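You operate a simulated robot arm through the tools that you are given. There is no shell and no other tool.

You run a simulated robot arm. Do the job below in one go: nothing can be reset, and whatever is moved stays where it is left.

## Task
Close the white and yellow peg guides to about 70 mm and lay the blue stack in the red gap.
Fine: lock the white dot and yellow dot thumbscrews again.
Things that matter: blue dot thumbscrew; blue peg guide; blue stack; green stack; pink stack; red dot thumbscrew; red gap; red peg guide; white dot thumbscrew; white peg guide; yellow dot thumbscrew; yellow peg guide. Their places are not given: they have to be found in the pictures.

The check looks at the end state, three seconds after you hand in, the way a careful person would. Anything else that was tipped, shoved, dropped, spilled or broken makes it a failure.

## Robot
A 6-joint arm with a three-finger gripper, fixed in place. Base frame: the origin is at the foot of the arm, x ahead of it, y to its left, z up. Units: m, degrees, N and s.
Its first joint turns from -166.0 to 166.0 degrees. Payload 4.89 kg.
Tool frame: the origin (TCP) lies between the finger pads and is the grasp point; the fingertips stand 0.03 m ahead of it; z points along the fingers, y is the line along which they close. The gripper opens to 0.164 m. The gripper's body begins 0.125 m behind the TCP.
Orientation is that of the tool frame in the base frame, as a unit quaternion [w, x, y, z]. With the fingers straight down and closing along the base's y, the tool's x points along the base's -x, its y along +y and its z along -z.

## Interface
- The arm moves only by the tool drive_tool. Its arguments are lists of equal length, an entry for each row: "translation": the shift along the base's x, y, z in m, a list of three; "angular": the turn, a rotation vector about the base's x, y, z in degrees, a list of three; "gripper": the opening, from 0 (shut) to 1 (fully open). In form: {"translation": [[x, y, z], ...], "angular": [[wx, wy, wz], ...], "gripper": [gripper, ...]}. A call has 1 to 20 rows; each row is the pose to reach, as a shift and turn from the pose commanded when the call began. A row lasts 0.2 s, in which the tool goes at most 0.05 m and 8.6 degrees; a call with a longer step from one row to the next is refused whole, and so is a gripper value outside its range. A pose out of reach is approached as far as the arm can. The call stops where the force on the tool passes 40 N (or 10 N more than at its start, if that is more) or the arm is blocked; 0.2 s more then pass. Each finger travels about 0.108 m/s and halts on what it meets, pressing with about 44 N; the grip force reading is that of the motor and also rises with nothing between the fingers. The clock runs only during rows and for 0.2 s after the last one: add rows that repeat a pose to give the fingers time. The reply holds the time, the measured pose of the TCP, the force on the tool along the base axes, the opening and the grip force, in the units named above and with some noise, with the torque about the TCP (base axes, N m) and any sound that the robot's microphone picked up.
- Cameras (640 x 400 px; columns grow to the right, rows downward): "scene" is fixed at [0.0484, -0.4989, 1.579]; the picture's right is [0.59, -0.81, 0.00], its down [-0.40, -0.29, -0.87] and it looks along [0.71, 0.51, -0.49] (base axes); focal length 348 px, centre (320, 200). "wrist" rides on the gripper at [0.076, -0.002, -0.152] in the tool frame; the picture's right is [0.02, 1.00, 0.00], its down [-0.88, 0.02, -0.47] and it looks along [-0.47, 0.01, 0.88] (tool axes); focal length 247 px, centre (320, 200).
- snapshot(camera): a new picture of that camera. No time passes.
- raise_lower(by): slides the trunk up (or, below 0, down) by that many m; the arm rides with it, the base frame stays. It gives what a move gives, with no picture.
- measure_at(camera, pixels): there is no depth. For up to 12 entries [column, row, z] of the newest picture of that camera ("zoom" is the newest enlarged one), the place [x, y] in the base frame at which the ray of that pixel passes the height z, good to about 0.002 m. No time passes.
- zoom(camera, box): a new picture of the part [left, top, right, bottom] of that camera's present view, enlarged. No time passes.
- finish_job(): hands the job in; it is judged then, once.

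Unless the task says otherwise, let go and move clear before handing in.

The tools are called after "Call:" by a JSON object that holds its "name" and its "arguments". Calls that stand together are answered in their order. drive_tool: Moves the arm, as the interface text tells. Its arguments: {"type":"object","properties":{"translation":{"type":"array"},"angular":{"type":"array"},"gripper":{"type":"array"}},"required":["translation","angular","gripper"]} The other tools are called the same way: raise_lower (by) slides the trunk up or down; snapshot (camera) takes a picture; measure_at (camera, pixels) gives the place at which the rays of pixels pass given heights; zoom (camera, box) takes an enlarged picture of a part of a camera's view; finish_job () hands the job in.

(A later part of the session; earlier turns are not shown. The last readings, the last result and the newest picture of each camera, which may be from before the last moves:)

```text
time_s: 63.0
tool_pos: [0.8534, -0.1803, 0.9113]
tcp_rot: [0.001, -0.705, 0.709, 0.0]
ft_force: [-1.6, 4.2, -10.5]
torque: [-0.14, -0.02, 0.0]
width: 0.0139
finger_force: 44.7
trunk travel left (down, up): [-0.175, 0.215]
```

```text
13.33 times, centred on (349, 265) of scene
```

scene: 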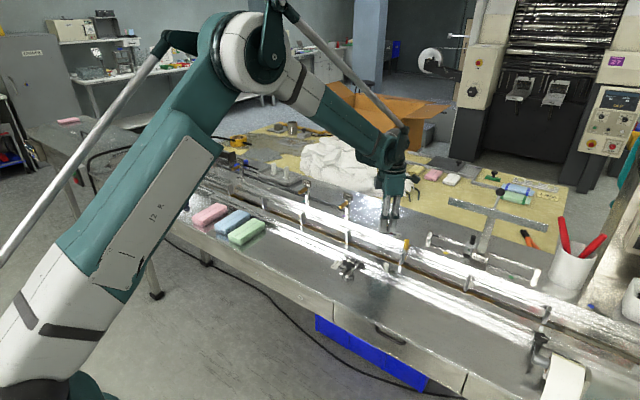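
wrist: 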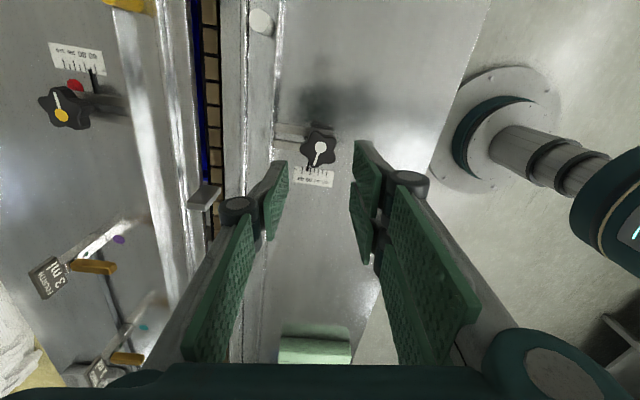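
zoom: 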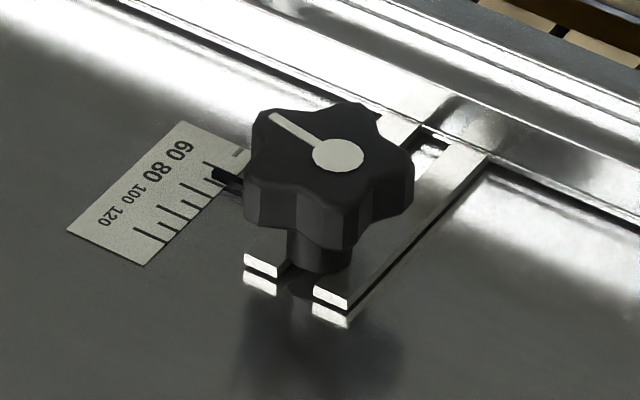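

It moved slightly further toward 70. Now I'll release, return above the white knob, and check.

Call:
{"name": "drive_tool", "arguments": {"translation": [[0, 0, 0], [0, 0, 0], [0, 0, 0.035], [0, 0, 0.07], [-0.02, 0.035, 0.075], [-0.04, 0.07, 0.08], [-0.067, 0.0995, 0.08], [-0.067, 0.0995, 0.08]], "angular": [[0, 0, 0], [0, 0, 0], [0, 0, 0], [0, 0, 0], [0, 0, 0], [0, 0, 4], [0, 0, 8], [0, 0, 8]], "gripper": [0.15, 0.18, 0.18, 0.2, 0.3, 0.3, 0.3, 0.3]}}

Call:
{"name": "zoom", "arguments": {"camera": "wrist", "box": [272, 130, 368, 190]}}

```text
time_s: 64.8
tool_pos: [0.7858, -0.082, 0.9913]
tcp_rot: [-0.002, 0.753, -0.658, 0.0]
ft_force: [0.3, 0.9, 0.0]
torque: [-0.01, -0.09, -0.01]
width: 0.0493
finger_force: 0.0
trunk travel left (down, up): [-0.175, 0.215]
```

```text
6.67 times, centred on (320, 160) of wrist
```

zoom: 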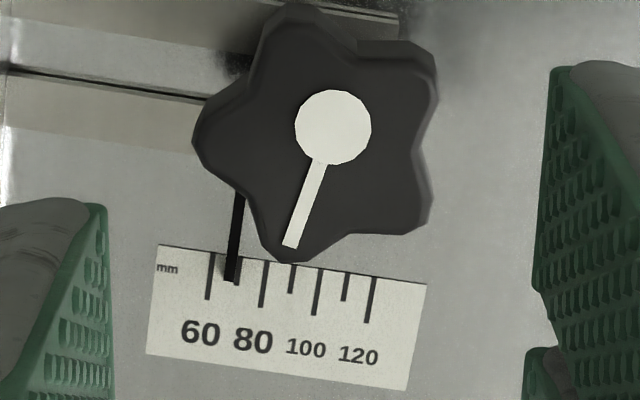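

The pointer now lies right beside the 70 tick (zoom (231,280)). Descending to grip the white knob and lock it.

Call:
{"name": "drive_tool", "arguments": {"translation": [[0, 0, -0.035], [0, 0, -0.07], [0, 0, -0.081], [0, 0, -0.081], [0, 0, -0.081], [0, 0, -0.081], [0, 0, -0.081]], "angular": [[0, 0, 0], [0, 0, 0], [0, 0, 0], [0, 0, 0], [0, 0, 0], [0, 0, 0], [0, 0, 0]], "gripper": [0.3, 0.3, 0.3, 0.25, 0.18, 0.15, 0.15]}}

```text
time_s: 66.4
tool_pos: [0.7858, -0.0808, 0.9107]
tcp_rot: [-0.001, 0.753, -0.658, 0.0]
ft_force: [-14.4, -0.5, -6.1]
torque: [0.04, 0.38, 0.01]
width: 0.0374
finger_force: 45.5
trunk travel left (down, up): [-0.175, 0.215]
```

Gripped. Turning CW 84° with a −1 mm x correction.

Call:
{"name": "drive_tool", "arguments": {"translation": [[-0.001, 0, 0], [-0.001, 0, 0], [-0.001, 0, 0], [-0.001, 0, 0], [-0.001, 0, 0], [-0.001, 0, 0], [-0.001, 0, 0], [-0.001, 0, 0], [-0.001, 0, 0], [-0.001, 0, 0], [-0.001, 0, 0], [-0.001, 0, 0], [-0.001, 0, 0]], "angular": [[0, 0, 0], [0, 0, -7], [0, 0, -14], [0, 0, -21], [0, 0, -28], [0, 0, -35], [0, 0, -42], [0, 0, -49], [0, 0, -56], [0, 0, -63], [0, 0, -70], [0, 0, -77], [0, 0, -84]], "gripper": [0.15, 0.15, 0.15, 0.15, 0.15, 0.15, 0.15, 0.15, 0.15, 0.15, 0.15, 0.15, 0.15]}}

```text
time_s: 69.2
tool_pos: [0.7844, -0.0811, 0.9102]
tcp_rot: [0.001, -0.119, 0.993, -0.001]
ft_force: [15.4, 6.5, 29.4]
torque: [0.22, -0.11, -0.04]
width: 0.0371
finger_force: 45.2
trunk travel left (down, up): [-0.175, 0.215]
```

At +14° now. I'll ease the upward and x forces and continue CW 72°.

Call:
{"name": "drive_tool", "arguments": {"translation": [[0.001, 0.0005, 0.0015], [0.001, 0.0005, 0.0015], [0.001, 0.0005, 0.0015], [0.001, 0.0005, 0.0015], [0.001, 0.0005, 0.0015], [0.001, 0.0005, 0.0015], [0.001, 0.0005, 0.0015], [0.001, 0.0005, 0.0015], [0.001, 0.0005, 0.0015], [0.001, 0.0005, 0.0015], [0.001, 0.0005, 0.0015], [0.001, 0.0005, 0.0015]], "angular": [[0, 0, 0], [0, 0, -7], [0, 0, -14], [0, 0, -21], [0, 0, -28], [0, 0, -35], [0, 0, -42], [0, 0, -49], [0, 0, -56], [0, 0, -63], [0, 0, -70], [0, 0, -72]], "gripper": [0.15, 0.15, 0.15, 0.15, 0.15, 0.15, 0.15, 0.15, 0.15, 0.15, 0.15, 0.15]}}

```text
time_s: 71.0
tool_pos: [0.7841, -0.081, 0.9102]
tcp_rot: [0.0, 0.304, 0.953, -0.001]
ft_force: [-5.2, -1.7, -5.8]
torque: [-0.25, 0.22, -0.03]
width: 0.0371
finger_force: 45.3
trunk travel left (down, up): [-0.175, 0.215]
stopped in row 9: the force on the tool passed its limit at 46 N (the readings are from after the stop); the commanded pose is now the measured one
```

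At −35° and relaxed after the stop. About 37° remain to the lock, so I'll continue.

Call:
{"name": "drive_tool", "arguments": {"translation": [[0, 0, 0], [0, 0, 0], [0, 0, 0], [0, 0, 0], [0, 0, 0], [0, 0, 0], [0, 0, 0], [0, 0, 0]], "angular": [[0, 0, -6], [0, 0, -12], [0, 0, -18], [0, 0, -24], [0, 0, -30], [0, 0, -35], [0, 0, -40], [0, 0, -43]], "gripper": [0.15, 0.15, 0.15, 0.15, 0.15, 0.15, 0.15, 0.15]}}

Call:
{"name": "snapshot", "arguments": {"camera": "wrist"}}

```text
time_s: 72.8
tool_pos: [0.7842, -0.0805, 0.91]
tcp_rot: [0.0, 0.633, 0.774, -0.002]
ft_force: [-25.8, 0.7, -1.7]
torque: [0.12, 0.77, 0.56]
width: 0.0375
finger_force: 44.8
trunk travel left (down, up): [-0.175, 0.215]
```

```text
taken
```

wrist: 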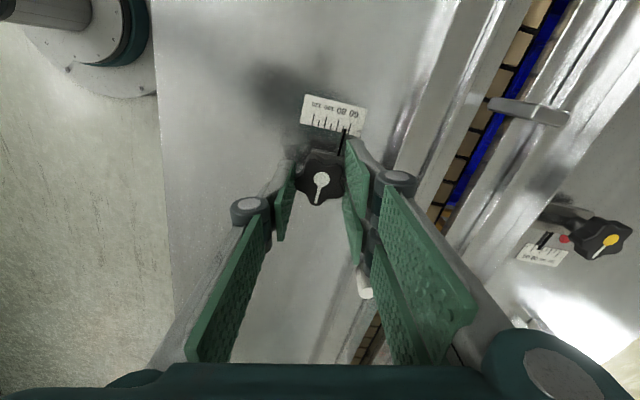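

A torque of 0.56 N·m resists, so the white screw is at its stop. Releasing, lifting high, and checking.

Call:
{"name": "drive_tool", "arguments": {"translation": [[0, 0, 0], [0, 0, 0], [0, 0, 0.03], [0, 0, 0.07], [0, 0, 0.11], [-0.02, 0.03, 0.14], [-0.04, 0.06, 0.17], [-0.06, 0.09, 0.2], [-0.08, 0.13, 0.2], [-0.1, 0.17, 0.2], [-0.1, 0.21, 0.2], [-0.1, 0.25, 0.2]], "angular": [[0, 0, 0], [0, 0, 0], [0, 0, 0], [0, 0, 8], [0, 0, 16], [0, 0, 24], [0, 0, 32], [0, 0, 40], [0, 0, 48], [0, 0, 56], [0, 0, 64], [0, 0, 72]], "gripper": [0.2, 0.28, 0.28, 0.3, 0.3, 0.3, 0.3, 0.3, 0.3, 0.3, 0.3, 0.3]}}

Call:
{"name": "snapshot", "arguments": {"camera": "wrist"}}

Call:
{"name": "zoom", "arguments": {"camera": "scene", "box": [320, 215, 416, 275]}}

Call:
{"name": "snapshot", "arguments": {"camera": "scene"}}

```text
time_s: 75.4
tool_pos: [0.6831, 0.1689, 1.1093]
tcp_rot: [0.001, 0.055, 0.998, -0.001]
ft_force: [-1.1, 0.0, 0.3]
torque: [0.17, -0.05, 0.0]
width: 0.0492
finger_force: 0.1
trunk travel left (down, up): [-0.175, 0.215]
```

```text
taken
```

wrist: 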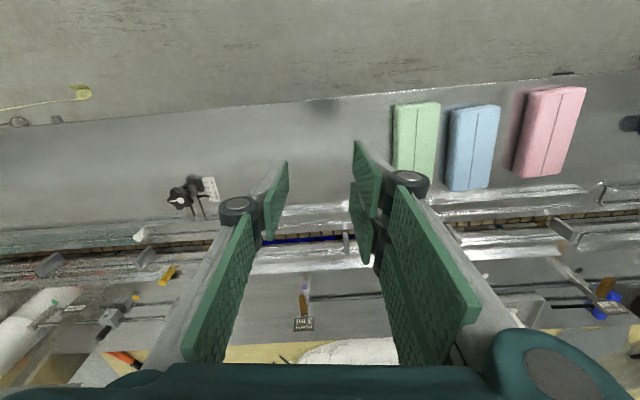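

```text
6.67 times, centred on (368, 245) of scene
```

zoom: 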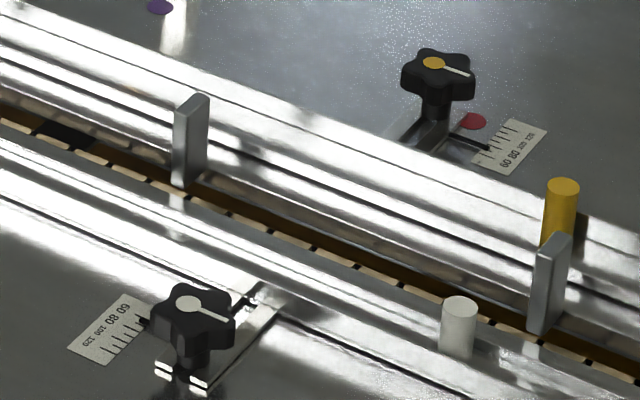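

```text
taken
```

scene: 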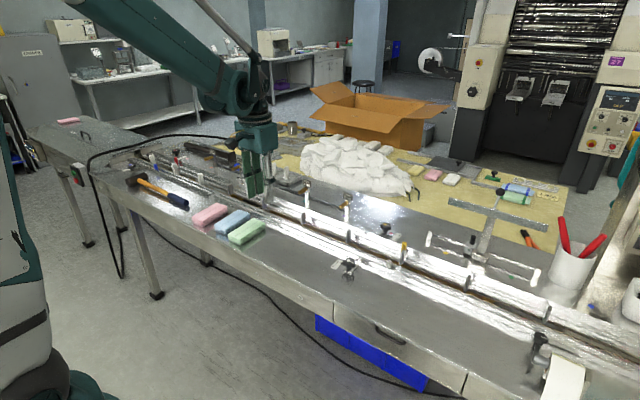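

White's line and yellow's line are both back at the locked direction. Now I'll measure the blue stack (wrist (472,148)) and its neighbours.

Call:
{"name": "zoom", "arguments": {"camera": "wrist", "box": [380, 70, 620, 220]}}

Call:
{"name": "zoom", "arguments": {"camera": "scene", "box": [180, 190, 276, 250]}}

```text
2.67 times, centred on (500, 145) of wrist
```

zoom: 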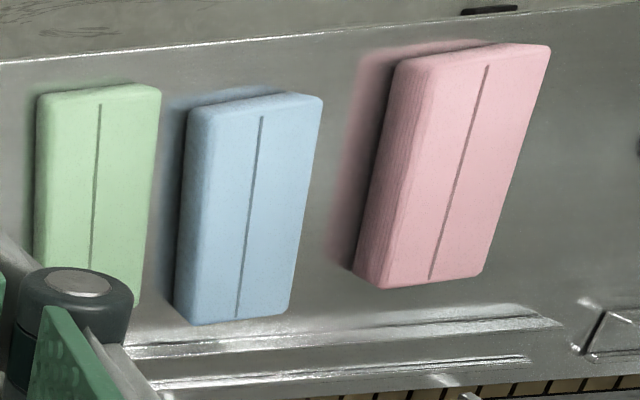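

```text
6.67 times, centred on (228, 220) of scene
```

zoom: 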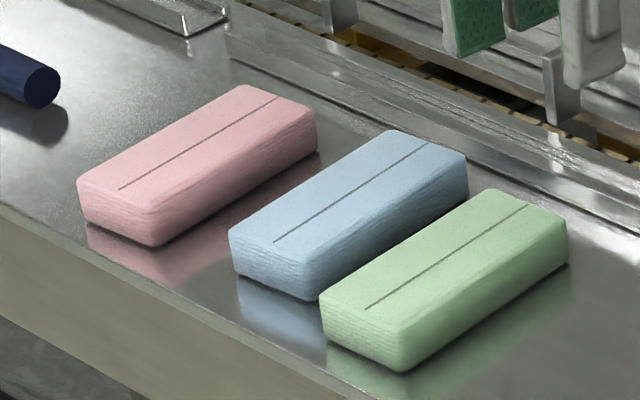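

I'll move in front of the blue stack and open the gripper so it doesn't block the view.

Call:
{"name": "drive_tool", "arguments": {"translation": [[0, 0.045, 0], [0, 0.09, 0], [-0.005, 0.135, 0], [-0.01, 0.18, 0], [-0.015, 0.22, 0], [-0.02, 0.245, -0.02], [-0.02, 0.245, -0.02], [-0.02, 0.245, -0.02]], "angular": [[0, 0, 2], [0, 0, 4], [0, 0, 6.5], [0, 0, 6.5], [0, 0, 6.5], [0, 0, 6.5], [0, 0, 6.5], [0, 0, 6.5]], "gripper": [0.4, 0.5, 0.6, 0.7, 0.8, 1, 1, 1]}}

Call:
{"name": "snapshot", "arguments": {"camera": "wrist"}}

Call:
{"name": "zoom", "arguments": {"camera": "wrist", "box": [200, 60, 440, 210]}}

```text
time_s: 77.2
tool_pos: [0.6649, 0.4157, 1.0897]
tcp_rot: [0.001, -0.001, 1.0, -0.002]
ft_force: [0.1, 0.1, 0.2]
torque: [-0.09, 0.0, -0.02]
width: 0.1641
finger_force: 0.0
trunk travel left (down, up): [-0.175, 0.215]
```

```text
taken
```

wrist: 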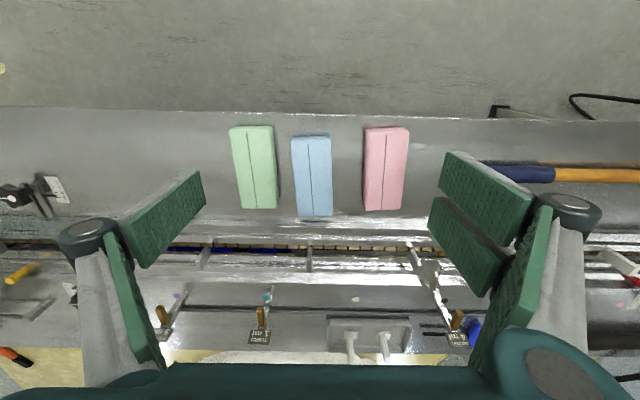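

```text
2.67 times, centred on (320, 135) of wrist
```

zoom: 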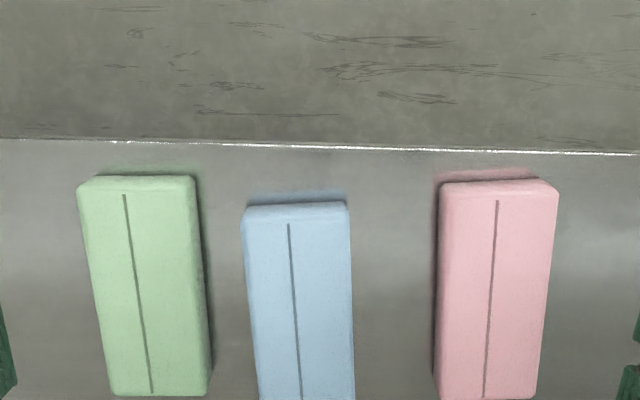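

Call:
{"name": "zoom", "arguments": {"camera": "wrist", "box": [224, 115, 416, 235]}}

Call:
{"name": "measure_at", "arguments": {"camera": "wrist", "pixels": [[292, 140, 0.885], [330, 139, 0.885], [298, 216, 0.885], [333, 215, 0.885], [275, 206, 0.885], [276, 208, 0.85], [274, 128, 0.885], [364, 208, 0.885], [367, 130, 0.885], [300, 218, 0.85], [333, 217, 0.85], [313, 177, 0.885]]}}

```text
3.33 times, centred on (320, 175) of wrist
```

zoom: 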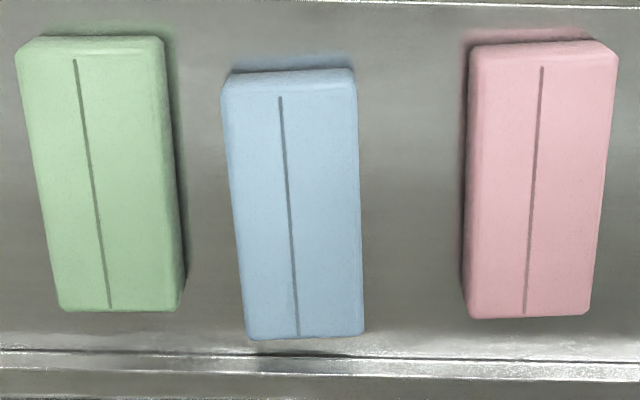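

```text
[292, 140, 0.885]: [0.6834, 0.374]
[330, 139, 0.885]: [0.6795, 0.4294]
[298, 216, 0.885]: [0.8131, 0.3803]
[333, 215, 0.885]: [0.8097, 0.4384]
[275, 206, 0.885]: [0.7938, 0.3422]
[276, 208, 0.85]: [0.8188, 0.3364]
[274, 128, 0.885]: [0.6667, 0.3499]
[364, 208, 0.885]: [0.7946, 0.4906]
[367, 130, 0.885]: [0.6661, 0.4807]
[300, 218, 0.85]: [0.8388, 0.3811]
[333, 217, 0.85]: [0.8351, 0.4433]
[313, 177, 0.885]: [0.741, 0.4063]
```

Now I'll triangulate the blue stack's top height using the slit ends in both views.

Call:
{"name": "measure_at", "arguments": {"camera": "scene", "pixels": [[221.2, 226.3, 0.87], [221.2, 226.3, 0.885], [221.2, 226.3, 0.9], [243.75, 211.4, 0.87], [243.75, 211.4, 0.885], [243.75, 211.4, 0.9], [227.5, 235, 0.85], [248.5, 220.5, 0.85]]}}

Call:
{"name": "measure_at", "arguments": {"camera": "wrist", "pixels": [[308.3, 144.1, 0.87], [308.3, 144.1, 0.885], [308.3, 144.1, 0.9], [313.4, 215.5, 0.87], [313.4, 215.5, 0.885], [313.4, 215.5, 0.9], [272.8, 142, 0.88], [278.9, 200, 0.88], [291.2, 142, 0.88], [296.5, 205, 0.88], [332, 205, 0.88], [362.5, 200, 0.85]]}}

```text
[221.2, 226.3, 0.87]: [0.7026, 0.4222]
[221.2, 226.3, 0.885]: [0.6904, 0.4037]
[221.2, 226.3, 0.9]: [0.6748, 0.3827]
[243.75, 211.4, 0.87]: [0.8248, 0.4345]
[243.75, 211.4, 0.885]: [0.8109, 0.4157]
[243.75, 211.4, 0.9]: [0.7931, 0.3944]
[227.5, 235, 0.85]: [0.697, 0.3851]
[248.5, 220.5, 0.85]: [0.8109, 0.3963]
```

```text
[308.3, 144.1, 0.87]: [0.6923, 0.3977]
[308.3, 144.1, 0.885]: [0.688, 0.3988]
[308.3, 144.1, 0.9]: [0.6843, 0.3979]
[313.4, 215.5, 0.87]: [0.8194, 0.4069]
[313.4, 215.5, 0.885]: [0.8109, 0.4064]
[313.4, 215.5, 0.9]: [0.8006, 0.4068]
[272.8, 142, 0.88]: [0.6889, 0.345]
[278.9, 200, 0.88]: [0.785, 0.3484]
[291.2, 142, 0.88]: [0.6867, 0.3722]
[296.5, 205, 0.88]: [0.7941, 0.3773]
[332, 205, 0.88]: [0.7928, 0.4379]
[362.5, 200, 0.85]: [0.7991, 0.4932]
```

Blue stack: top z≈0.888, centre ≈(0.7465,0.4055), about 0.132 × 0.058 m, yaw about +3.8°. Before picking it up I'll inspect the red gap from above to get the lane and lug positions.

Call:
{"name": "drive_tool", "arguments": {"translation": [[0.01, -0.045, 0], [0.02, -0.09, 0], [0.03, -0.135, 0], [0.04, -0.18, 0], [0.05, -0.225, 0], [0.06, -0.27, 0], [0.07, -0.315, 0], [0.08, -0.36, 0], [0.09, -0.405, 0], [0.1, -0.45, 0], [0.115, -0.49, 0], [0.135, -0.505, 0], [0.135, -0.505, 0]], "angular": [[0, 0, 0], [0, 0, 0], [0, 0, 0], [0, 0, 0], [0, 0, 0], [0, 0, 0], [0, 0, 0], [0, 0, 0], [0, 0, 0], [0, 0, 0], [0, 0, 0], [0, 0, 0], [0, 0, 0]], "gripper": [1, 1, 1, 1, 1, 1, 1, 1, 1, 1, 1, 1, 1]}}

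Call:
{"name": "snapshot", "arguments": {"camera": "wrist"}}

Call:
{"name": "zoom", "arguments": {"camera": "wrist", "box": [224, 110, 416, 230]}}

```text
time_s: 80.0
tool_pos: [0.8004, -0.0925, 1.0896]
tcp_rot: [0.0, -0.001, 1.0, -0.001]
ft_force: [1.0, -0.4, 0.3]
torque: [0.06, 0.03, 0.03]
width: 0.1641
finger_force: 0.1
trunk travel left (down, up): [-0.175, 0.215]
```

```text
taken
```

wrist: 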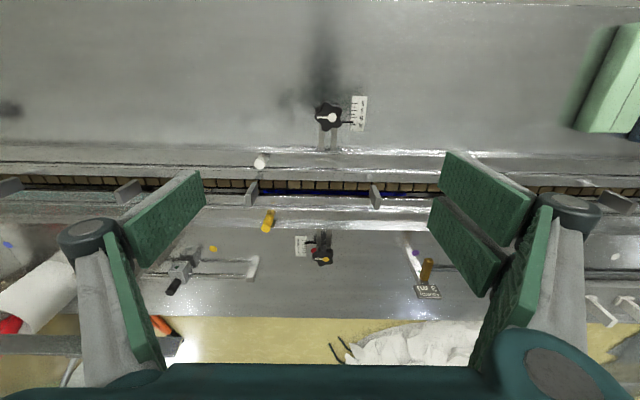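

```text
3.33 times, centred on (320, 170) of wrist
```

zoom: 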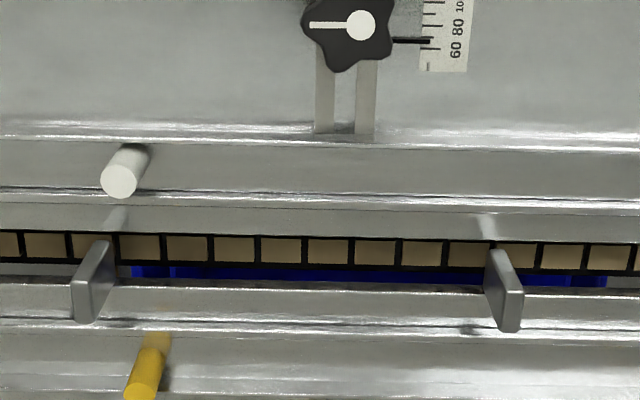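

Call:
{"name": "measure_at", "arguments": {"camera": "zoom", "pixels": [[320, 188, 0.865], [320, 204, 0.865], [320, 204, 0.85], [320, 322, 0.865], [320, 322, 0.85], [320, 335, 0.865], [117, 240, 0.855], [110, 285, 0.88], [487, 252, 0.855], [490, 285, 0.88], [320, 234, 0.85], [320, 288, 0.85]]}}

Call:
{"name": "measure_at", "arguments": {"camera": "zoom", "pixels": [[320, 140, 0.85], [320, 125, 0.865], [100, 318, 0.91], [75, 318, 0.91], [500, 330, 0.91], [521, 330, 0.91], [122, 185, 0.897], [150, 375, 0.897]]}}

Call:
{"name": "zoom", "arguments": {"camera": "scene", "box": [330, 220, 410, 270]}}

```text
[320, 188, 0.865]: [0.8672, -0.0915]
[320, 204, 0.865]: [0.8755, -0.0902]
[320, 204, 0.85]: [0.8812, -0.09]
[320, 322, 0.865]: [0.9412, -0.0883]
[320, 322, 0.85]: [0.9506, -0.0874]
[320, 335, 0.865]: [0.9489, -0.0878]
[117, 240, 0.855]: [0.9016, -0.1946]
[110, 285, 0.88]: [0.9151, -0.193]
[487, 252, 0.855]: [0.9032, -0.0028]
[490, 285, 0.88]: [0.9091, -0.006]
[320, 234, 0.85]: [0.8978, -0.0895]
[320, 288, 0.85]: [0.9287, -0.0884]
```

```text
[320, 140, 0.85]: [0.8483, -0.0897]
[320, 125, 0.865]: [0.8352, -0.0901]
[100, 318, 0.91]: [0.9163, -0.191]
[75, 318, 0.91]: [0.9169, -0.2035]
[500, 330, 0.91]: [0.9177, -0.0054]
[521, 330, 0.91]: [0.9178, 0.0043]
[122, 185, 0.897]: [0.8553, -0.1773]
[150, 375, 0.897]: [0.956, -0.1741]
```

```text
8.00 times, centred on (370, 245) of scene
```

zoom: 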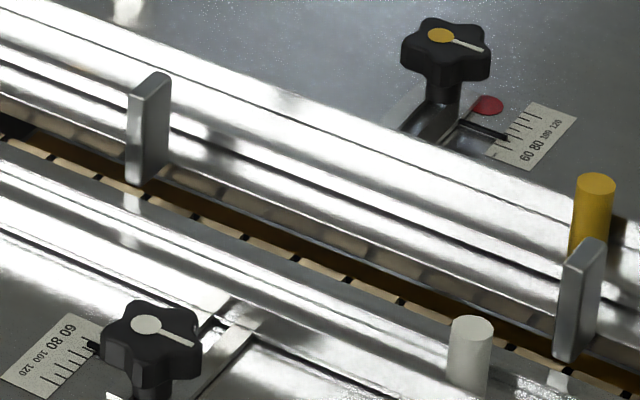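

The lug faces are at y≈−0.191 and −0.005 (centre −0.098) and the lane inner faces at x≈0.875 and 0.945 (centre 0.910). Now I'm moving above the blue stack, with the tool turned to close along its length.

Call:
{"name": "drive_tool", "arguments": {"translation": [[-0.004, 0.04, 0], [-0.008, 0.08, 0], [-0.012, 0.12, 0], [-0.016, 0.16, 0], [-0.02, 0.2, 0], [-0.024, 0.24, 0], [-0.028, 0.28, 0], [-0.032, 0.32, 0], [-0.036, 0.36, 0], [-0.04, 0.4, 0], [-0.044, 0.44, 0], [-0.048, 0.475, 0], [-0.0526, 0.4965, -0.03], [-0.0526, 0.4965, -0.06], [-0.0526, 0.4965, -0.06]], "angular": [[0, 0, 7], [0, 0, 14], [0, 0, 21], [0, 0, 28], [0, 0, 35], [0, 0, 42], [0, 0, 49], [0, 0, 56], [0, 0, 63], [0, 0, 70], [0, 0, 77], [0, 0, 84], [0, 0, 91], [0, 0, 93.7], [0, 0, 93.7]], "gripper": [1, 1, 1, 1, 1, 1, 1, 1, 1, 1, 1, 1, 1, 1, 1]}}

Call:
{"name": "snapshot", "arguments": {"camera": "wrist"}}

Call:
{"name": "zoom", "arguments": {"camera": "scene", "box": [180, 170, 292, 240]}}

```text
time_s: 83.2
tool_pos: [0.7467, 0.4071, 1.0313]
tcp_rot: [-0.001, 0.731, -0.683, 0.001]
ft_force: [-0.3, -0.5, -0.3]
torque: [-0.08, 0.01, 0.01]
width: 0.164
finger_force: 0.0
trunk travel left (down, up): [-0.175, 0.215]
```

```text
taken
```

wrist: 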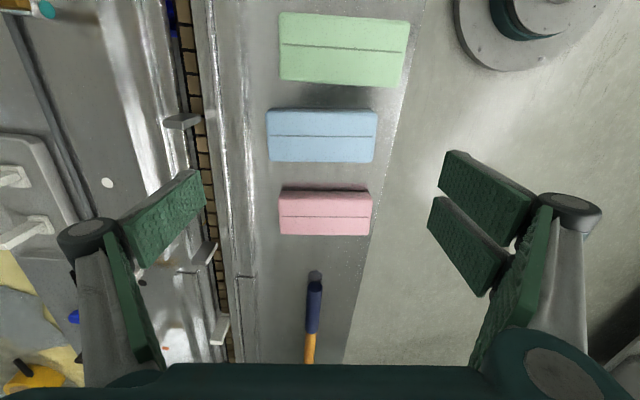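

```text
5.71 times, centred on (236, 205) of scene
```

zoom: 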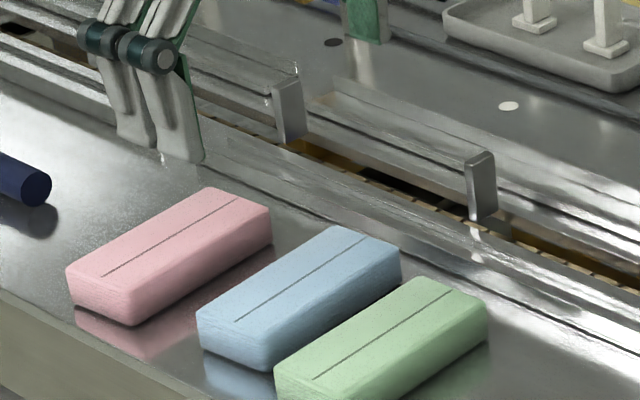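

The stack looks well centred. I'll check its corners precisely with a zoom.

Call:
{"name": "zoom", "arguments": {"camera": "wrist", "box": [240, 90, 400, 190]}}

Call:
{"name": "measure_at", "arguments": {"camera": "wrist", "pixels": [[270, 114, 0.888], [376, 114, 0.888], [373, 161, 0.888], [270, 161, 0.888], [322, 137, 0.888], [248, 140, 0.865], [248, 140, 0.85], [281, 186, 0.888], [406, 86, 0.85]]}}

```text
4.00 times, centred on (320, 140) of wrist
```

zoom: 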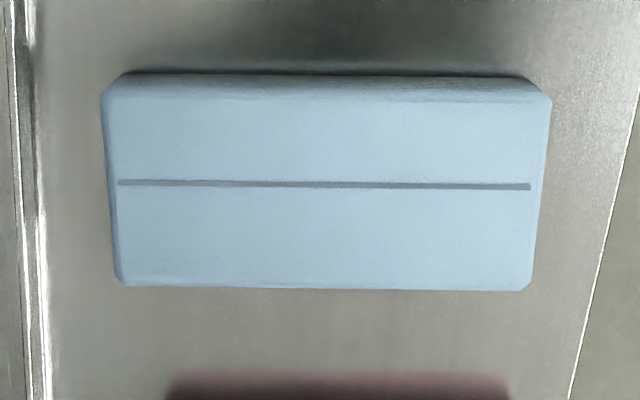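

```text
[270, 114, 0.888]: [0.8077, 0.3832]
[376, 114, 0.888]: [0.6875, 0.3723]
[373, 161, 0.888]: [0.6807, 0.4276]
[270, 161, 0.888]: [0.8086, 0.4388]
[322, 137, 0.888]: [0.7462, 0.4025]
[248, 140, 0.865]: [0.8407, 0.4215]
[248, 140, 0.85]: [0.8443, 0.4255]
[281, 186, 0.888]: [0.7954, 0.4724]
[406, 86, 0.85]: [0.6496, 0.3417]
```

The centre is confirmed at (0.746,0.4055), already aligned, and the far finger clears the guide edge at x≈0.84. I'll lower with the opening at 0.144 m, slowly near the end.

Call:
{"name": "drive_tool", "arguments": {"translation": [[0, 0, -0.04], [0, 0, -0.08], [0, 0, -0.11], [0, 0, -0.125], [0, 0, -0.134], [0, 0, -0.14], [0, 0, -0.143], [0, 0, -0.143]], "angular": [[0, 0, 0], [0, 0, 0], [0, 0, 0], [0, 0, 0], [0, 0, 0], [0, 0, 0], [0, 0, 0], [0, 0, 0]], "gripper": [0.9, 0.88, 0.88, 0.88, 0.88, 0.88, 0.88, 0.88]}}

Call:
{"name": "zoom", "arguments": {"camera": "scene", "box": [180, 170, 292, 240]}}

Call:
{"name": "snapshot", "arguments": {"camera": "wrist"}}

```text
time_s: 85.0
tool_pos: [0.7474, 0.4066, 0.8868]
tcp_rot: [-0.001, 0.73, -0.683, 0.0]
ft_force: [-0.7, 0.2, -0.1]
torque: [0.0, 0.03, 0.0]
width: 0.1442
finger_force: 0.1
trunk travel left (down, up): [-0.175, 0.215]
```

```text
5.71 times, centred on (236, 205) of scene
```

zoom: 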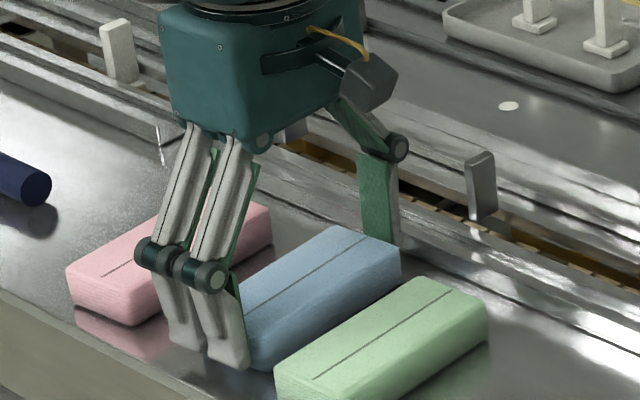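

```text
taken
```

wrist: 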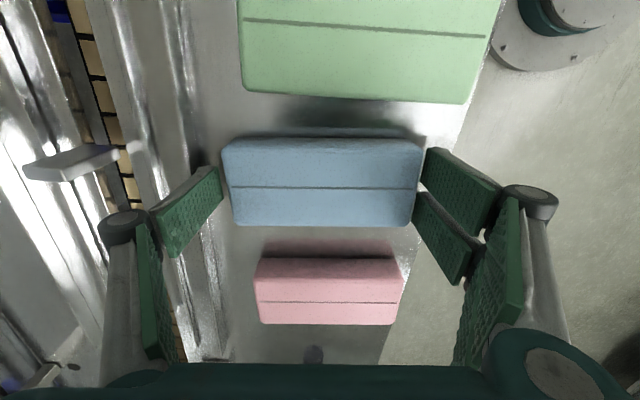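

The fingers straddle both ends of the blue stack without touching anything. Closing to grip.

Call:
{"name": "drive_tool", "arguments": {"translation": [[0, 0, 0], [0, 0, 0], [0, 0, 0], [0, 0, 0]], "angular": [[0, 0, 0], [0, 0, 0], [0, 0, 0], [0, 0, 0]], "gripper": [0.84, 0.78, 0.74, 0.74]}}

Call:
{"name": "snapshot", "arguments": {"camera": "wrist"}}

```text
time_s: 86.0
tool_pos: [0.7484, 0.4074, 0.8879]
tcp_rot: [-0.002, 0.73, -0.683, 0.001]
ft_force: [0.7, 0.9, 6.5]
torque: [0.04, 0.03, 0.0]
width: 0.1285
finger_force: 44.5
trunk travel left (down, up): [-0.175, 0.215]
```

```text
taken
```

wrist: 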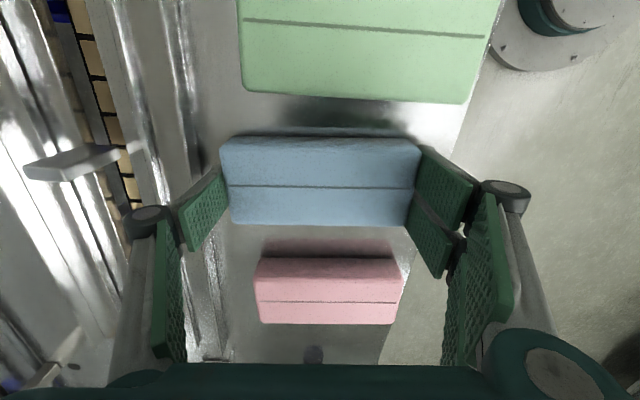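

Gripped at 128.5 mm with 44 N. I'll lift a little first to test it.

Call:
{"name": "drive_tool", "arguments": {"translation": [[0, 0, 0.01], [0, 0, 0.02], [0, 0, 0.04], [0, 0, 0.07], [0, 0, 0.1], [0, 0, 0.1]], "angular": [[0, 0, 0], [0, 0, 0], [0, 0, 0], [0, 0, 0], [0, 0, 0], [0, 0, 0]], "gripper": [0.74, 0.74, 0.74, 0.74, 0.74, 0.74]}}

Call:
{"name": "snapshot", "arguments": {"camera": "wrist"}}

Call:
{"name": "zoom", "arguments": {"camera": "scene", "box": [180, 150, 308, 230]}}

```text
time_s: 87.4
tool_pos: [0.7476, 0.4056, 0.9876]
tcp_rot: [-0.002, 0.73, -0.683, 0.001]
ft_force: [-0.6, 0.2, -0.6]
torque: [0.03, -0.09, 0.03]
width: 0.1289
finger_force: 43.9
trunk travel left (down, up): [-0.175, 0.215]
```

```text
taken
```

wrist: 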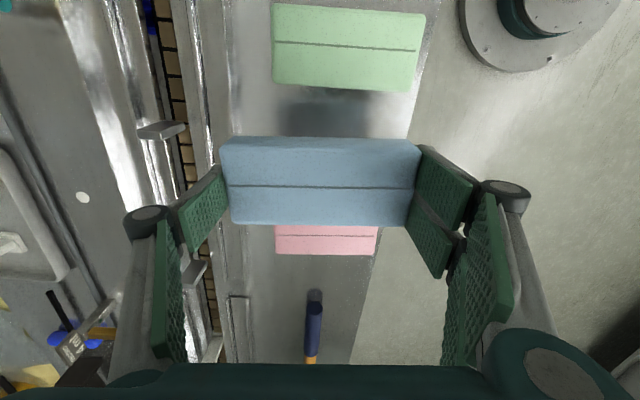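

```text
5.00 times, centred on (244, 190) of scene
```

zoom: 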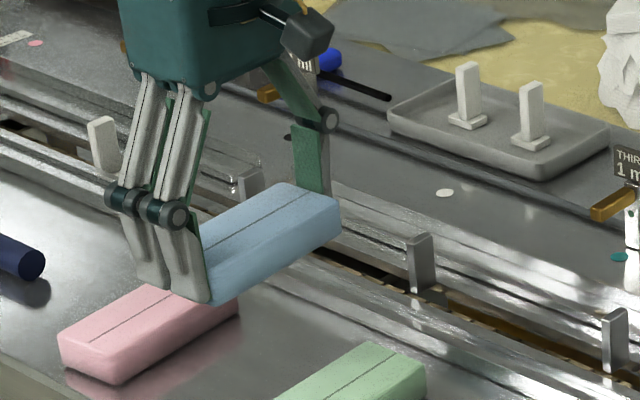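

The stack is lifted level. I'll carry it high over the red gap while turning it to lie along the lane.

Call:
{"name": "drive_tool", "arguments": {"translation": [[0, 0, 0.035], [0, 0, 0.075], [0.012, -0.04, 0.075], [0.024, -0.08, 0.075], [0.036, -0.12, 0.075], [0.048, -0.16, 0.075], [0.06, -0.2, 0.075], [0.072, -0.24, 0.075], [0.084, -0.28, 0.075], [0.096, -0.32, 0.075], [0.11, -0.36, 0.075], [0.124, -0.4, 0.075], [0.138, -0.44, 0.075], [0.152, -0.475, 0.075], [0.165, -0.5035, 0.075], [0.165, -0.5035, 0.075], [0.165, -0.5035, 0.075]], "angular": [[0, 0, 0], [0, 0, 0], [0, 0, -7], [0, 0, -14], [0, 0, -21], [0, 0, -28], [0, 0, -35], [0, 0, -42], [0, 0, -49], [0, 0, -56], [0, 0, -63], [0, 0, -70], [0, 0, -77], [0, 0, -84], [0, 0, -90], [0, 0, -93.8], [0, 0, -93.8]], "gripper": [0.74, 0.74, 0.74, 0.74, 0.74, 0.74, 0.74, 0.74, 0.74, 0.74, 0.74, 0.74, 0.74, 0.74, 0.74, 0.74, 0.74]}}

Call:
{"name": "snapshot", "arguments": {"camera": "wrist"}}

Call:
{"name": "snapshot", "arguments": {"camera": "scene"}}

```text
time_s: 91.0
tool_pos: [0.9139, -0.0988, 1.0615]
tcp_rot: [0.0, -0.001, 1.0, -0.001]
ft_force: [-1.0, 0.2, -0.5]
torque: [0.08, 0.03, -0.01]
width: 0.1285
finger_force: 44.7
trunk travel left (down, up): [-0.175, 0.215]
```

```text
taken
```

wrist: 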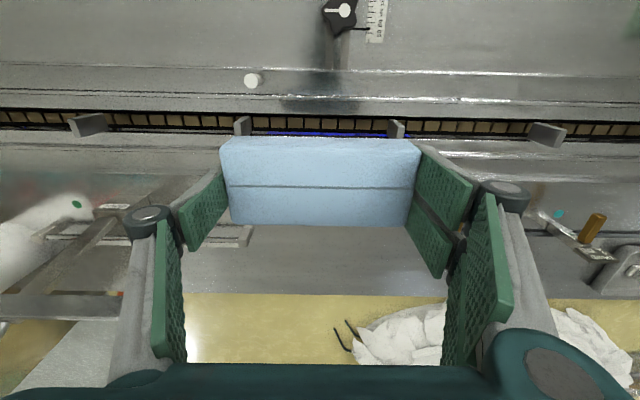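

```text
taken
```

scene: 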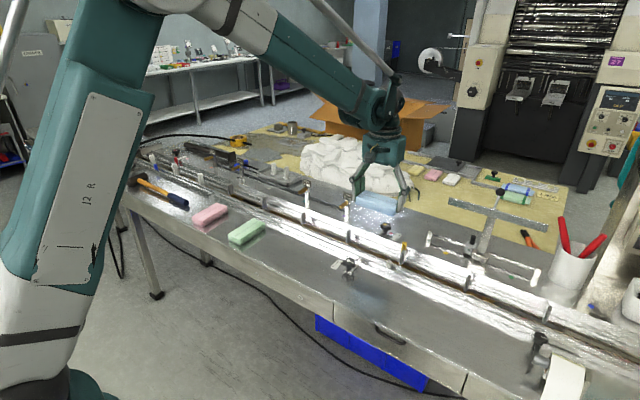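

The stack hangs over the gap, with lugs at columns 242 and 397 bracketing it evenly. I'm rechecking the lane edges from this pose before descending.

Call:
{"name": "zoom", "arguments": {"camera": "wrist", "box": [200, 60, 440, 210]}}

Call:
{"name": "measure_at", "arguments": {"camera": "wrist", "pixels": [[240, 134, 0.86], [400, 137, 0.86], [249, 120, 0.905], [389, 122, 0.905]]}}

```text
2.67 times, centred on (320, 135) of wrist
```

zoom: 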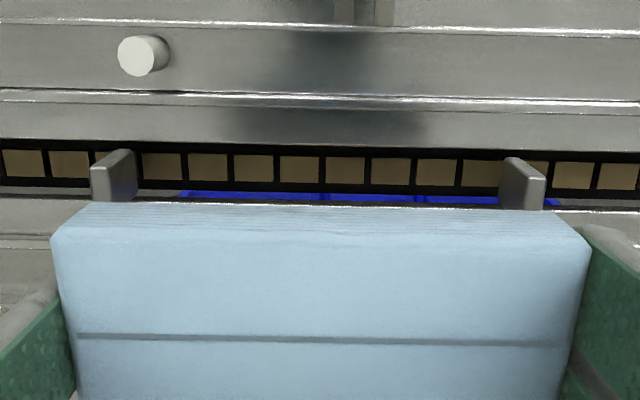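

```text
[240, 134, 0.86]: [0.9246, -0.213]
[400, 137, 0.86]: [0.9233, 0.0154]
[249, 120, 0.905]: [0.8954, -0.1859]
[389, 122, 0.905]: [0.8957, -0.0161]
```

Before descending I need the lug height, because the gripper knuckles will pass near the lug tops. Zooming in tight on both lugs and the gripper.

Call:
{"name": "zoom", "arguments": {"camera": "scene", "box": [335, 222, 367, 242]}}

Call:
{"name": "zoom", "arguments": {"camera": "scene", "box": [390, 245, 422, 265]}}

Call:
{"name": "zoom", "arguments": {"camera": "scene", "box": [340, 160, 436, 220]}}

Call:
{"name": "zoom", "arguments": {"camera": "wrist", "box": [224, 90, 304, 140]}}

```text
16.00 times, centred on (351, 232) of scene
```

zoom: 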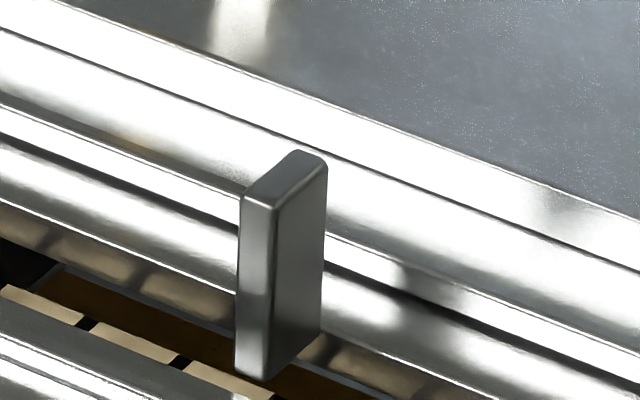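

```text
16.00 times, centred on (406, 255) of scene
```

zoom: 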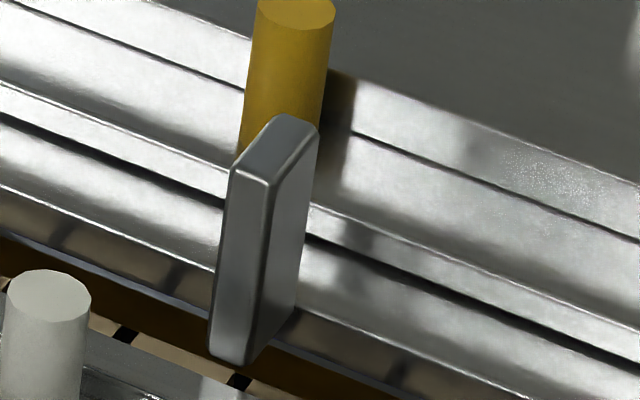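

```text
6.67 times, centred on (388, 190) of scene
```

zoom: 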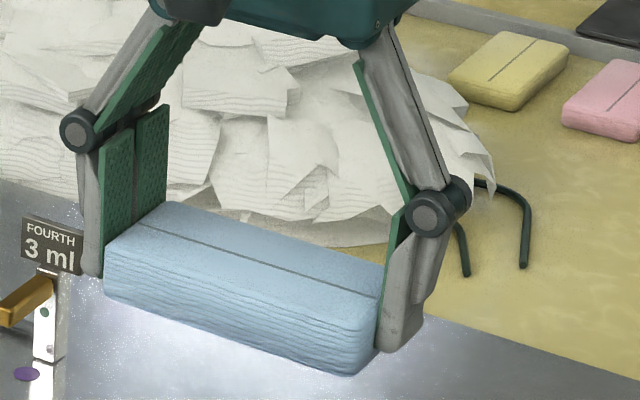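

```text
8.00 times, centred on (264, 115) of wrist
```

zoom: 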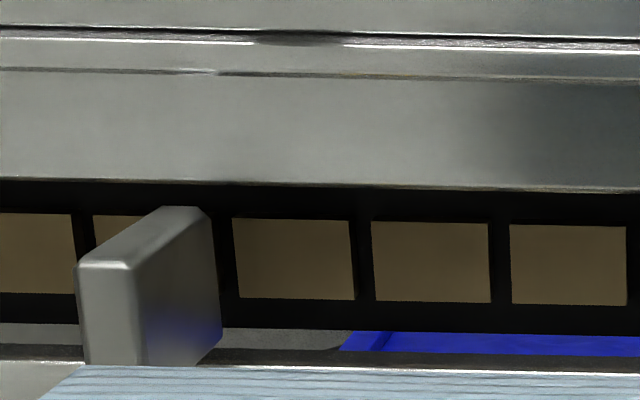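

Call:
{"name": "measure_at", "arguments": {"camera": "scene", "pixels": [[349.7, 245.4, 0.84], [349.7, 245.4, 0.85], [350.1, 234.5, 0.89], [350.1, 234.5, 0.9], [350.1, 234.5, 0.91], [403.1, 267, 0.84], [403.1, 267, 0.85], [404.5, 255.75, 0.89], [404.5, 255.75, 0.9], [404.5, 255.75, 0.91]]}}

Call:
{"name": "measure_at", "arguments": {"camera": "wrist", "pixels": [[234.2, 123, 0.89], [234.2, 123, 0.9], [234.2, 123, 0.91], [240.5, 123, 0.89], [240.5, 123, 0.9], [240.5, 123, 0.91], [250.2, 118, 0.9], [251.5, 132, 0.85]]}}

```text
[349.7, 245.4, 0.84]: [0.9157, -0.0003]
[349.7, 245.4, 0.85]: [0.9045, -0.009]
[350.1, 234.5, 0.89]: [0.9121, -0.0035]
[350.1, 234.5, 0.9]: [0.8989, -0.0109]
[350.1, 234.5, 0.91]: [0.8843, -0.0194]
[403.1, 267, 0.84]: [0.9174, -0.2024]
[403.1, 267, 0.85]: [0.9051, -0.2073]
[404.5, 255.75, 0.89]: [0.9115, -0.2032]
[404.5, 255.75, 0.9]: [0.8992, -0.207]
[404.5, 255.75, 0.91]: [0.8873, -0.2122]
```

```text
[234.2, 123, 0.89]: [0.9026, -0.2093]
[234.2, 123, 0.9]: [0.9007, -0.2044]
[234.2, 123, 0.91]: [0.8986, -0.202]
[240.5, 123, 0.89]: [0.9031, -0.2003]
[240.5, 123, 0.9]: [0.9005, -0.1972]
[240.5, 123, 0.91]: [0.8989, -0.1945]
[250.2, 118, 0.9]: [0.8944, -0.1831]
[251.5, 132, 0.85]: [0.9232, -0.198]
```

Lug tops come out at about 0.90 or lower, and the knuckle bottoms will be at about 0.907 or higher, so it should clear. I'll descend to 20 mm above the lane and look.

Call:
{"name": "drive_tool", "arguments": {"translation": [[0, 0, -0.04], [0, 0, -0.08], [0, 0, -0.115], [0, 0, -0.14], [0, 0, -0.15], [0, 0, -0.15]], "angular": [[0, 0, 0], [0, 0, 0], [0, 0, 0], [0, 0, 0], [0, 0, 0], [0, 0, 0]], "gripper": [0.74, 0.74, 0.74, 0.74, 0.74, 0.74]}}

Call:
{"name": "zoom", "arguments": {"camera": "scene", "box": [330, 210, 426, 270]}}

Call:
{"name": "snapshot", "arguments": {"camera": "wrist"}}

```text
time_s: 92.4
tool_pos: [0.9124, -0.0965, 0.9125]
tcp_rot: [0.001, -0.001, 1.0, -0.002]
ft_force: [0.4, 0.4, -0.4]
torque: [-0.04, 0.03, 0.01]
width: 0.1289
finger_force: 44.3
trunk travel left (down, up): [-0.175, 0.215]
```

```text
6.67 times, centred on (378, 240) of scene
```

zoom: 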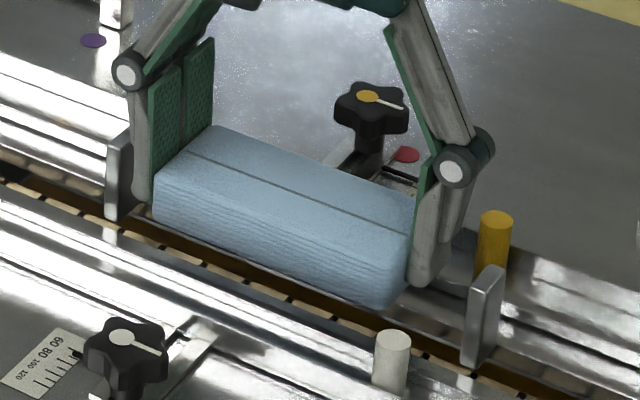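

```text
taken
```

wrist: 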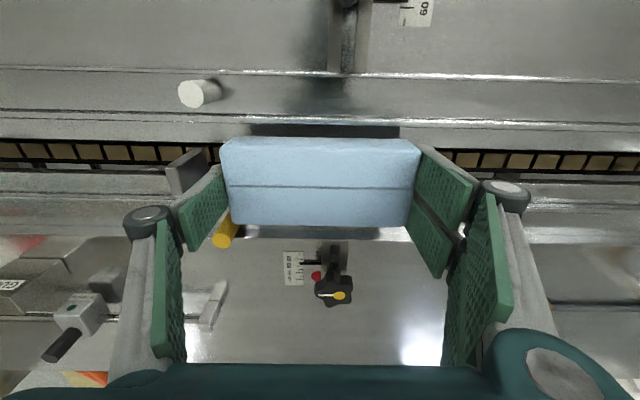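

The scene view hints the +y finger (zoom (140,150)) is close to the +y lug. I'll measure the stack ends and lugs in the same camera.

Call:
{"name": "measure_at", "arguments": {"camera": "scene", "pixels": [[386.2, 256.2, 0.875], [353.2, 241.8, 0.875], [350.2, 240.3, 0.882], [393.0, 252.7, 0.882], [346.3, 232.5, 0.897], [349.9, 229.8, 0.897], [400.6, 256.0, 0.897], [403.1, 267, 0.85], [346, 243, 0.85]]}}

Call:
{"name": "zoom", "arguments": {"camera": "wrist", "box": [150, 130, 246, 190]}}

Call:
{"name": "zoom", "arguments": {"camera": "wrist", "box": [400, 120, 496, 180]}}

Call:
{"name": "zoom", "arguments": {"camera": "scene", "box": [335, 215, 375, 240]}}

```text
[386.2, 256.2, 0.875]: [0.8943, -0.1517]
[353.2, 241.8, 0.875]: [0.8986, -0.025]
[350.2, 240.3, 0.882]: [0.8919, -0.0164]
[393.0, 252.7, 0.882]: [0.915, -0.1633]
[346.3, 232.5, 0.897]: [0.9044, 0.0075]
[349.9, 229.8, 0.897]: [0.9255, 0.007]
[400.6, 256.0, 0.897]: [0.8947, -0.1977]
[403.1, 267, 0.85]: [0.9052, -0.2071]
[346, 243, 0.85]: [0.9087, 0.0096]
```

```text
6.67 times, centred on (198, 160) of wrist
```

zoom: 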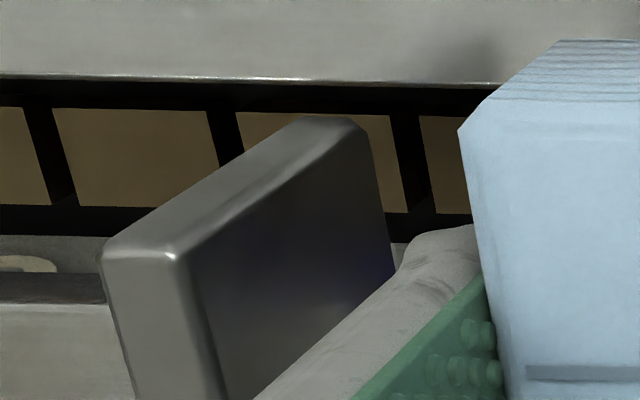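

```text
6.67 times, centred on (448, 150) of wrist
```

zoom: 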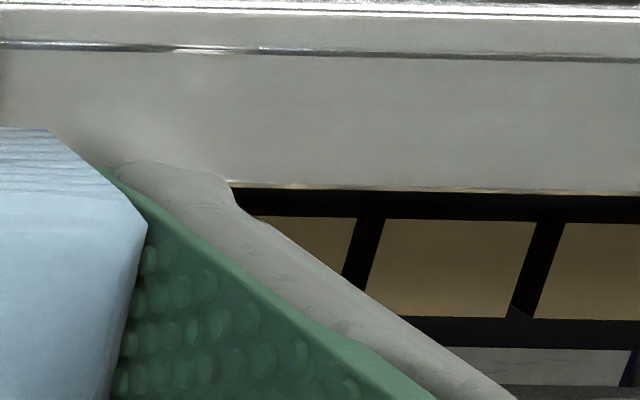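

```text
16.00 times, centred on (355, 228) of scene
```

zoom: 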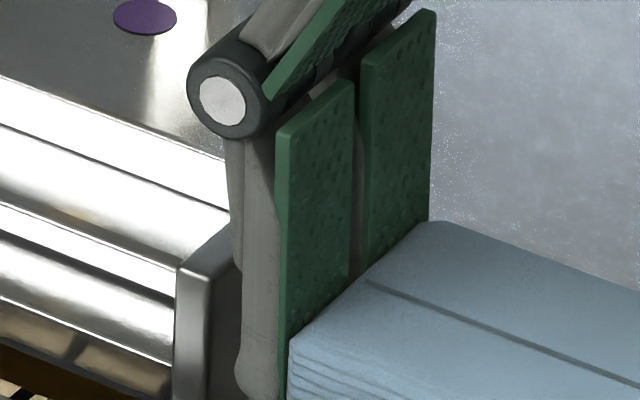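

Call:
{"name": "measure_at", "arguments": {"camera": "wrist", "pixels": [[176.2, 168.7, 0.897], [166, 167.5, 0.897], [201.5, 148, 0.897], [209, 170, 0.85], [220.5, 150, 0.912], [422, 154, 0.912], [321, 193, 0.912], [321, 176, 0.882]]}}

Call:
{"name": "measure_at", "arguments": {"camera": "scene", "pixels": [[346.1, 232.0, 0.897], [345.7, 242.9, 0.85], [400.5, 253.25, 0.897], [399.1, 264.5, 0.85], [350.2, 240.2, 0.882], [353.2, 236.2, 0.912]]}}

Call:
{"name": "zoom", "arguments": {"camera": "scene", "box": [370, 235, 410, 260]}}

Call:
{"name": "zoom", "arguments": {"camera": "scene", "box": [335, 225, 375, 250]}}

```text
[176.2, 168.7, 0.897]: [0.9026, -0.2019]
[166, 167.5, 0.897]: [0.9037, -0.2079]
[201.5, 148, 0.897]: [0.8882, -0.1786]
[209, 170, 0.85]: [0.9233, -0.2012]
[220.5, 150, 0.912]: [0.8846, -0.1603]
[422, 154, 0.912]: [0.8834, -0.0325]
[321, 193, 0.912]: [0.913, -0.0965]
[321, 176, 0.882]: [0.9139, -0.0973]
```

```text
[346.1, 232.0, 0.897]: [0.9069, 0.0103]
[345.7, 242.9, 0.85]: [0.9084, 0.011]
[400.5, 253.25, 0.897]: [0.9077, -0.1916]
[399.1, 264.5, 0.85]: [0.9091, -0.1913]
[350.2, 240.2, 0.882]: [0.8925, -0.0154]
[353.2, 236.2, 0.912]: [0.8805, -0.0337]
```

```text
16.00 times, centred on (390, 248) of scene
```

zoom: 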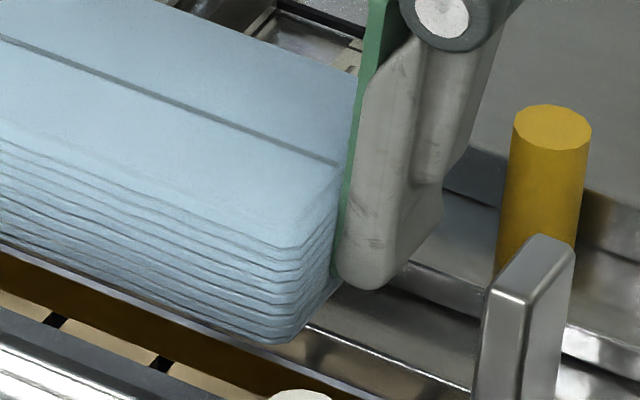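

```text
16.00 times, centred on (355, 238) of scene
```

zoom: 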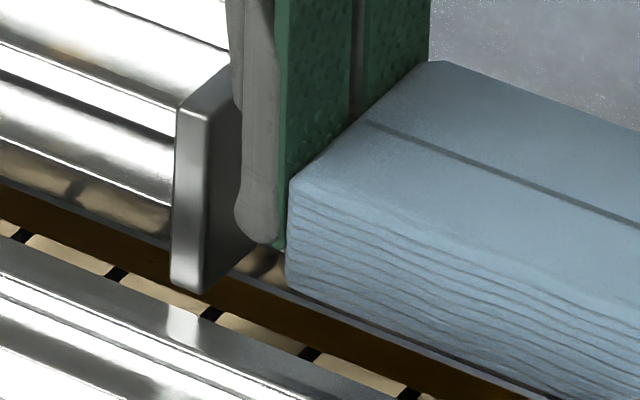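

The +y side of the gripper is a wide double finger, which explains the asymmetry, and there is clearance at both lugs. Shifting about 5 mm toward −y would centre it better. I'll check the x clearances to the guides.

Call:
{"name": "measure_at", "arguments": {"camera": "wrist", "pixels": [[470, 122.5, 0.865], [470, 126.7, 0.85], [470, 126.7, 0.86], [470, 148, 0.85], [320, 150, 0.91], [320, 226, 0.91], [320, 139, 0.875], [120, 195, 0.865], [120, 208, 0.865]]}}

Call:
{"name": "zoom", "arguments": {"camera": "wrist", "box": [0, 120, 192, 240]}}

Call:
{"name": "zoom", "arguments": {"camera": "wrist", "box": [220, 130, 420, 255]}}

```text
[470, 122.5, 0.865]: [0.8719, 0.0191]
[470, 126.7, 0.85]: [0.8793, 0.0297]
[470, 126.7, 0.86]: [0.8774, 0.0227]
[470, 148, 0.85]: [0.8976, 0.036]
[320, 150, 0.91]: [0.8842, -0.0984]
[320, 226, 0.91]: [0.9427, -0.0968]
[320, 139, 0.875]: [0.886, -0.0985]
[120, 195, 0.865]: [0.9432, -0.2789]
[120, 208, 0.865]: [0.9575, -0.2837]
```

```text
3.33 times, centred on (96, 180) of wrist
```

zoom: 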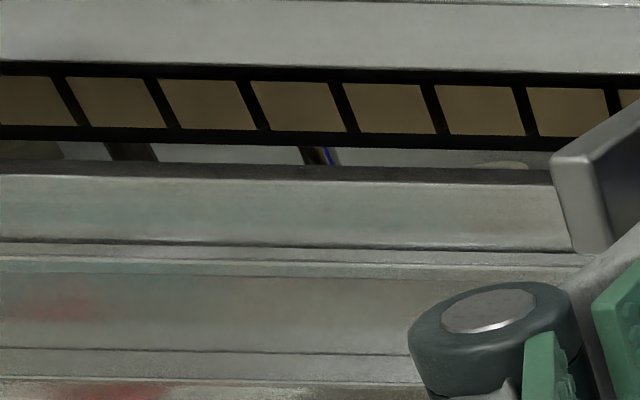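

```text
3.20 times, centred on (320, 192) of wrist
```

zoom: 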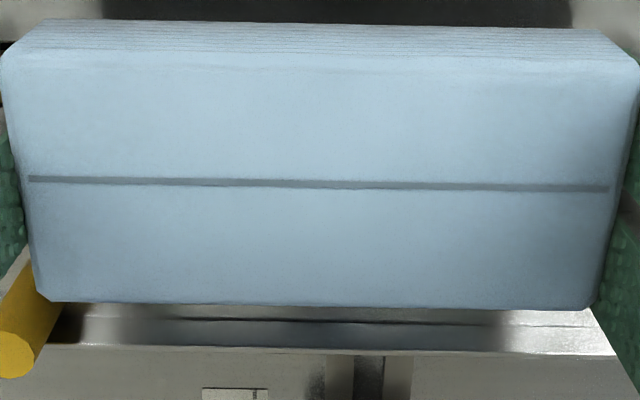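

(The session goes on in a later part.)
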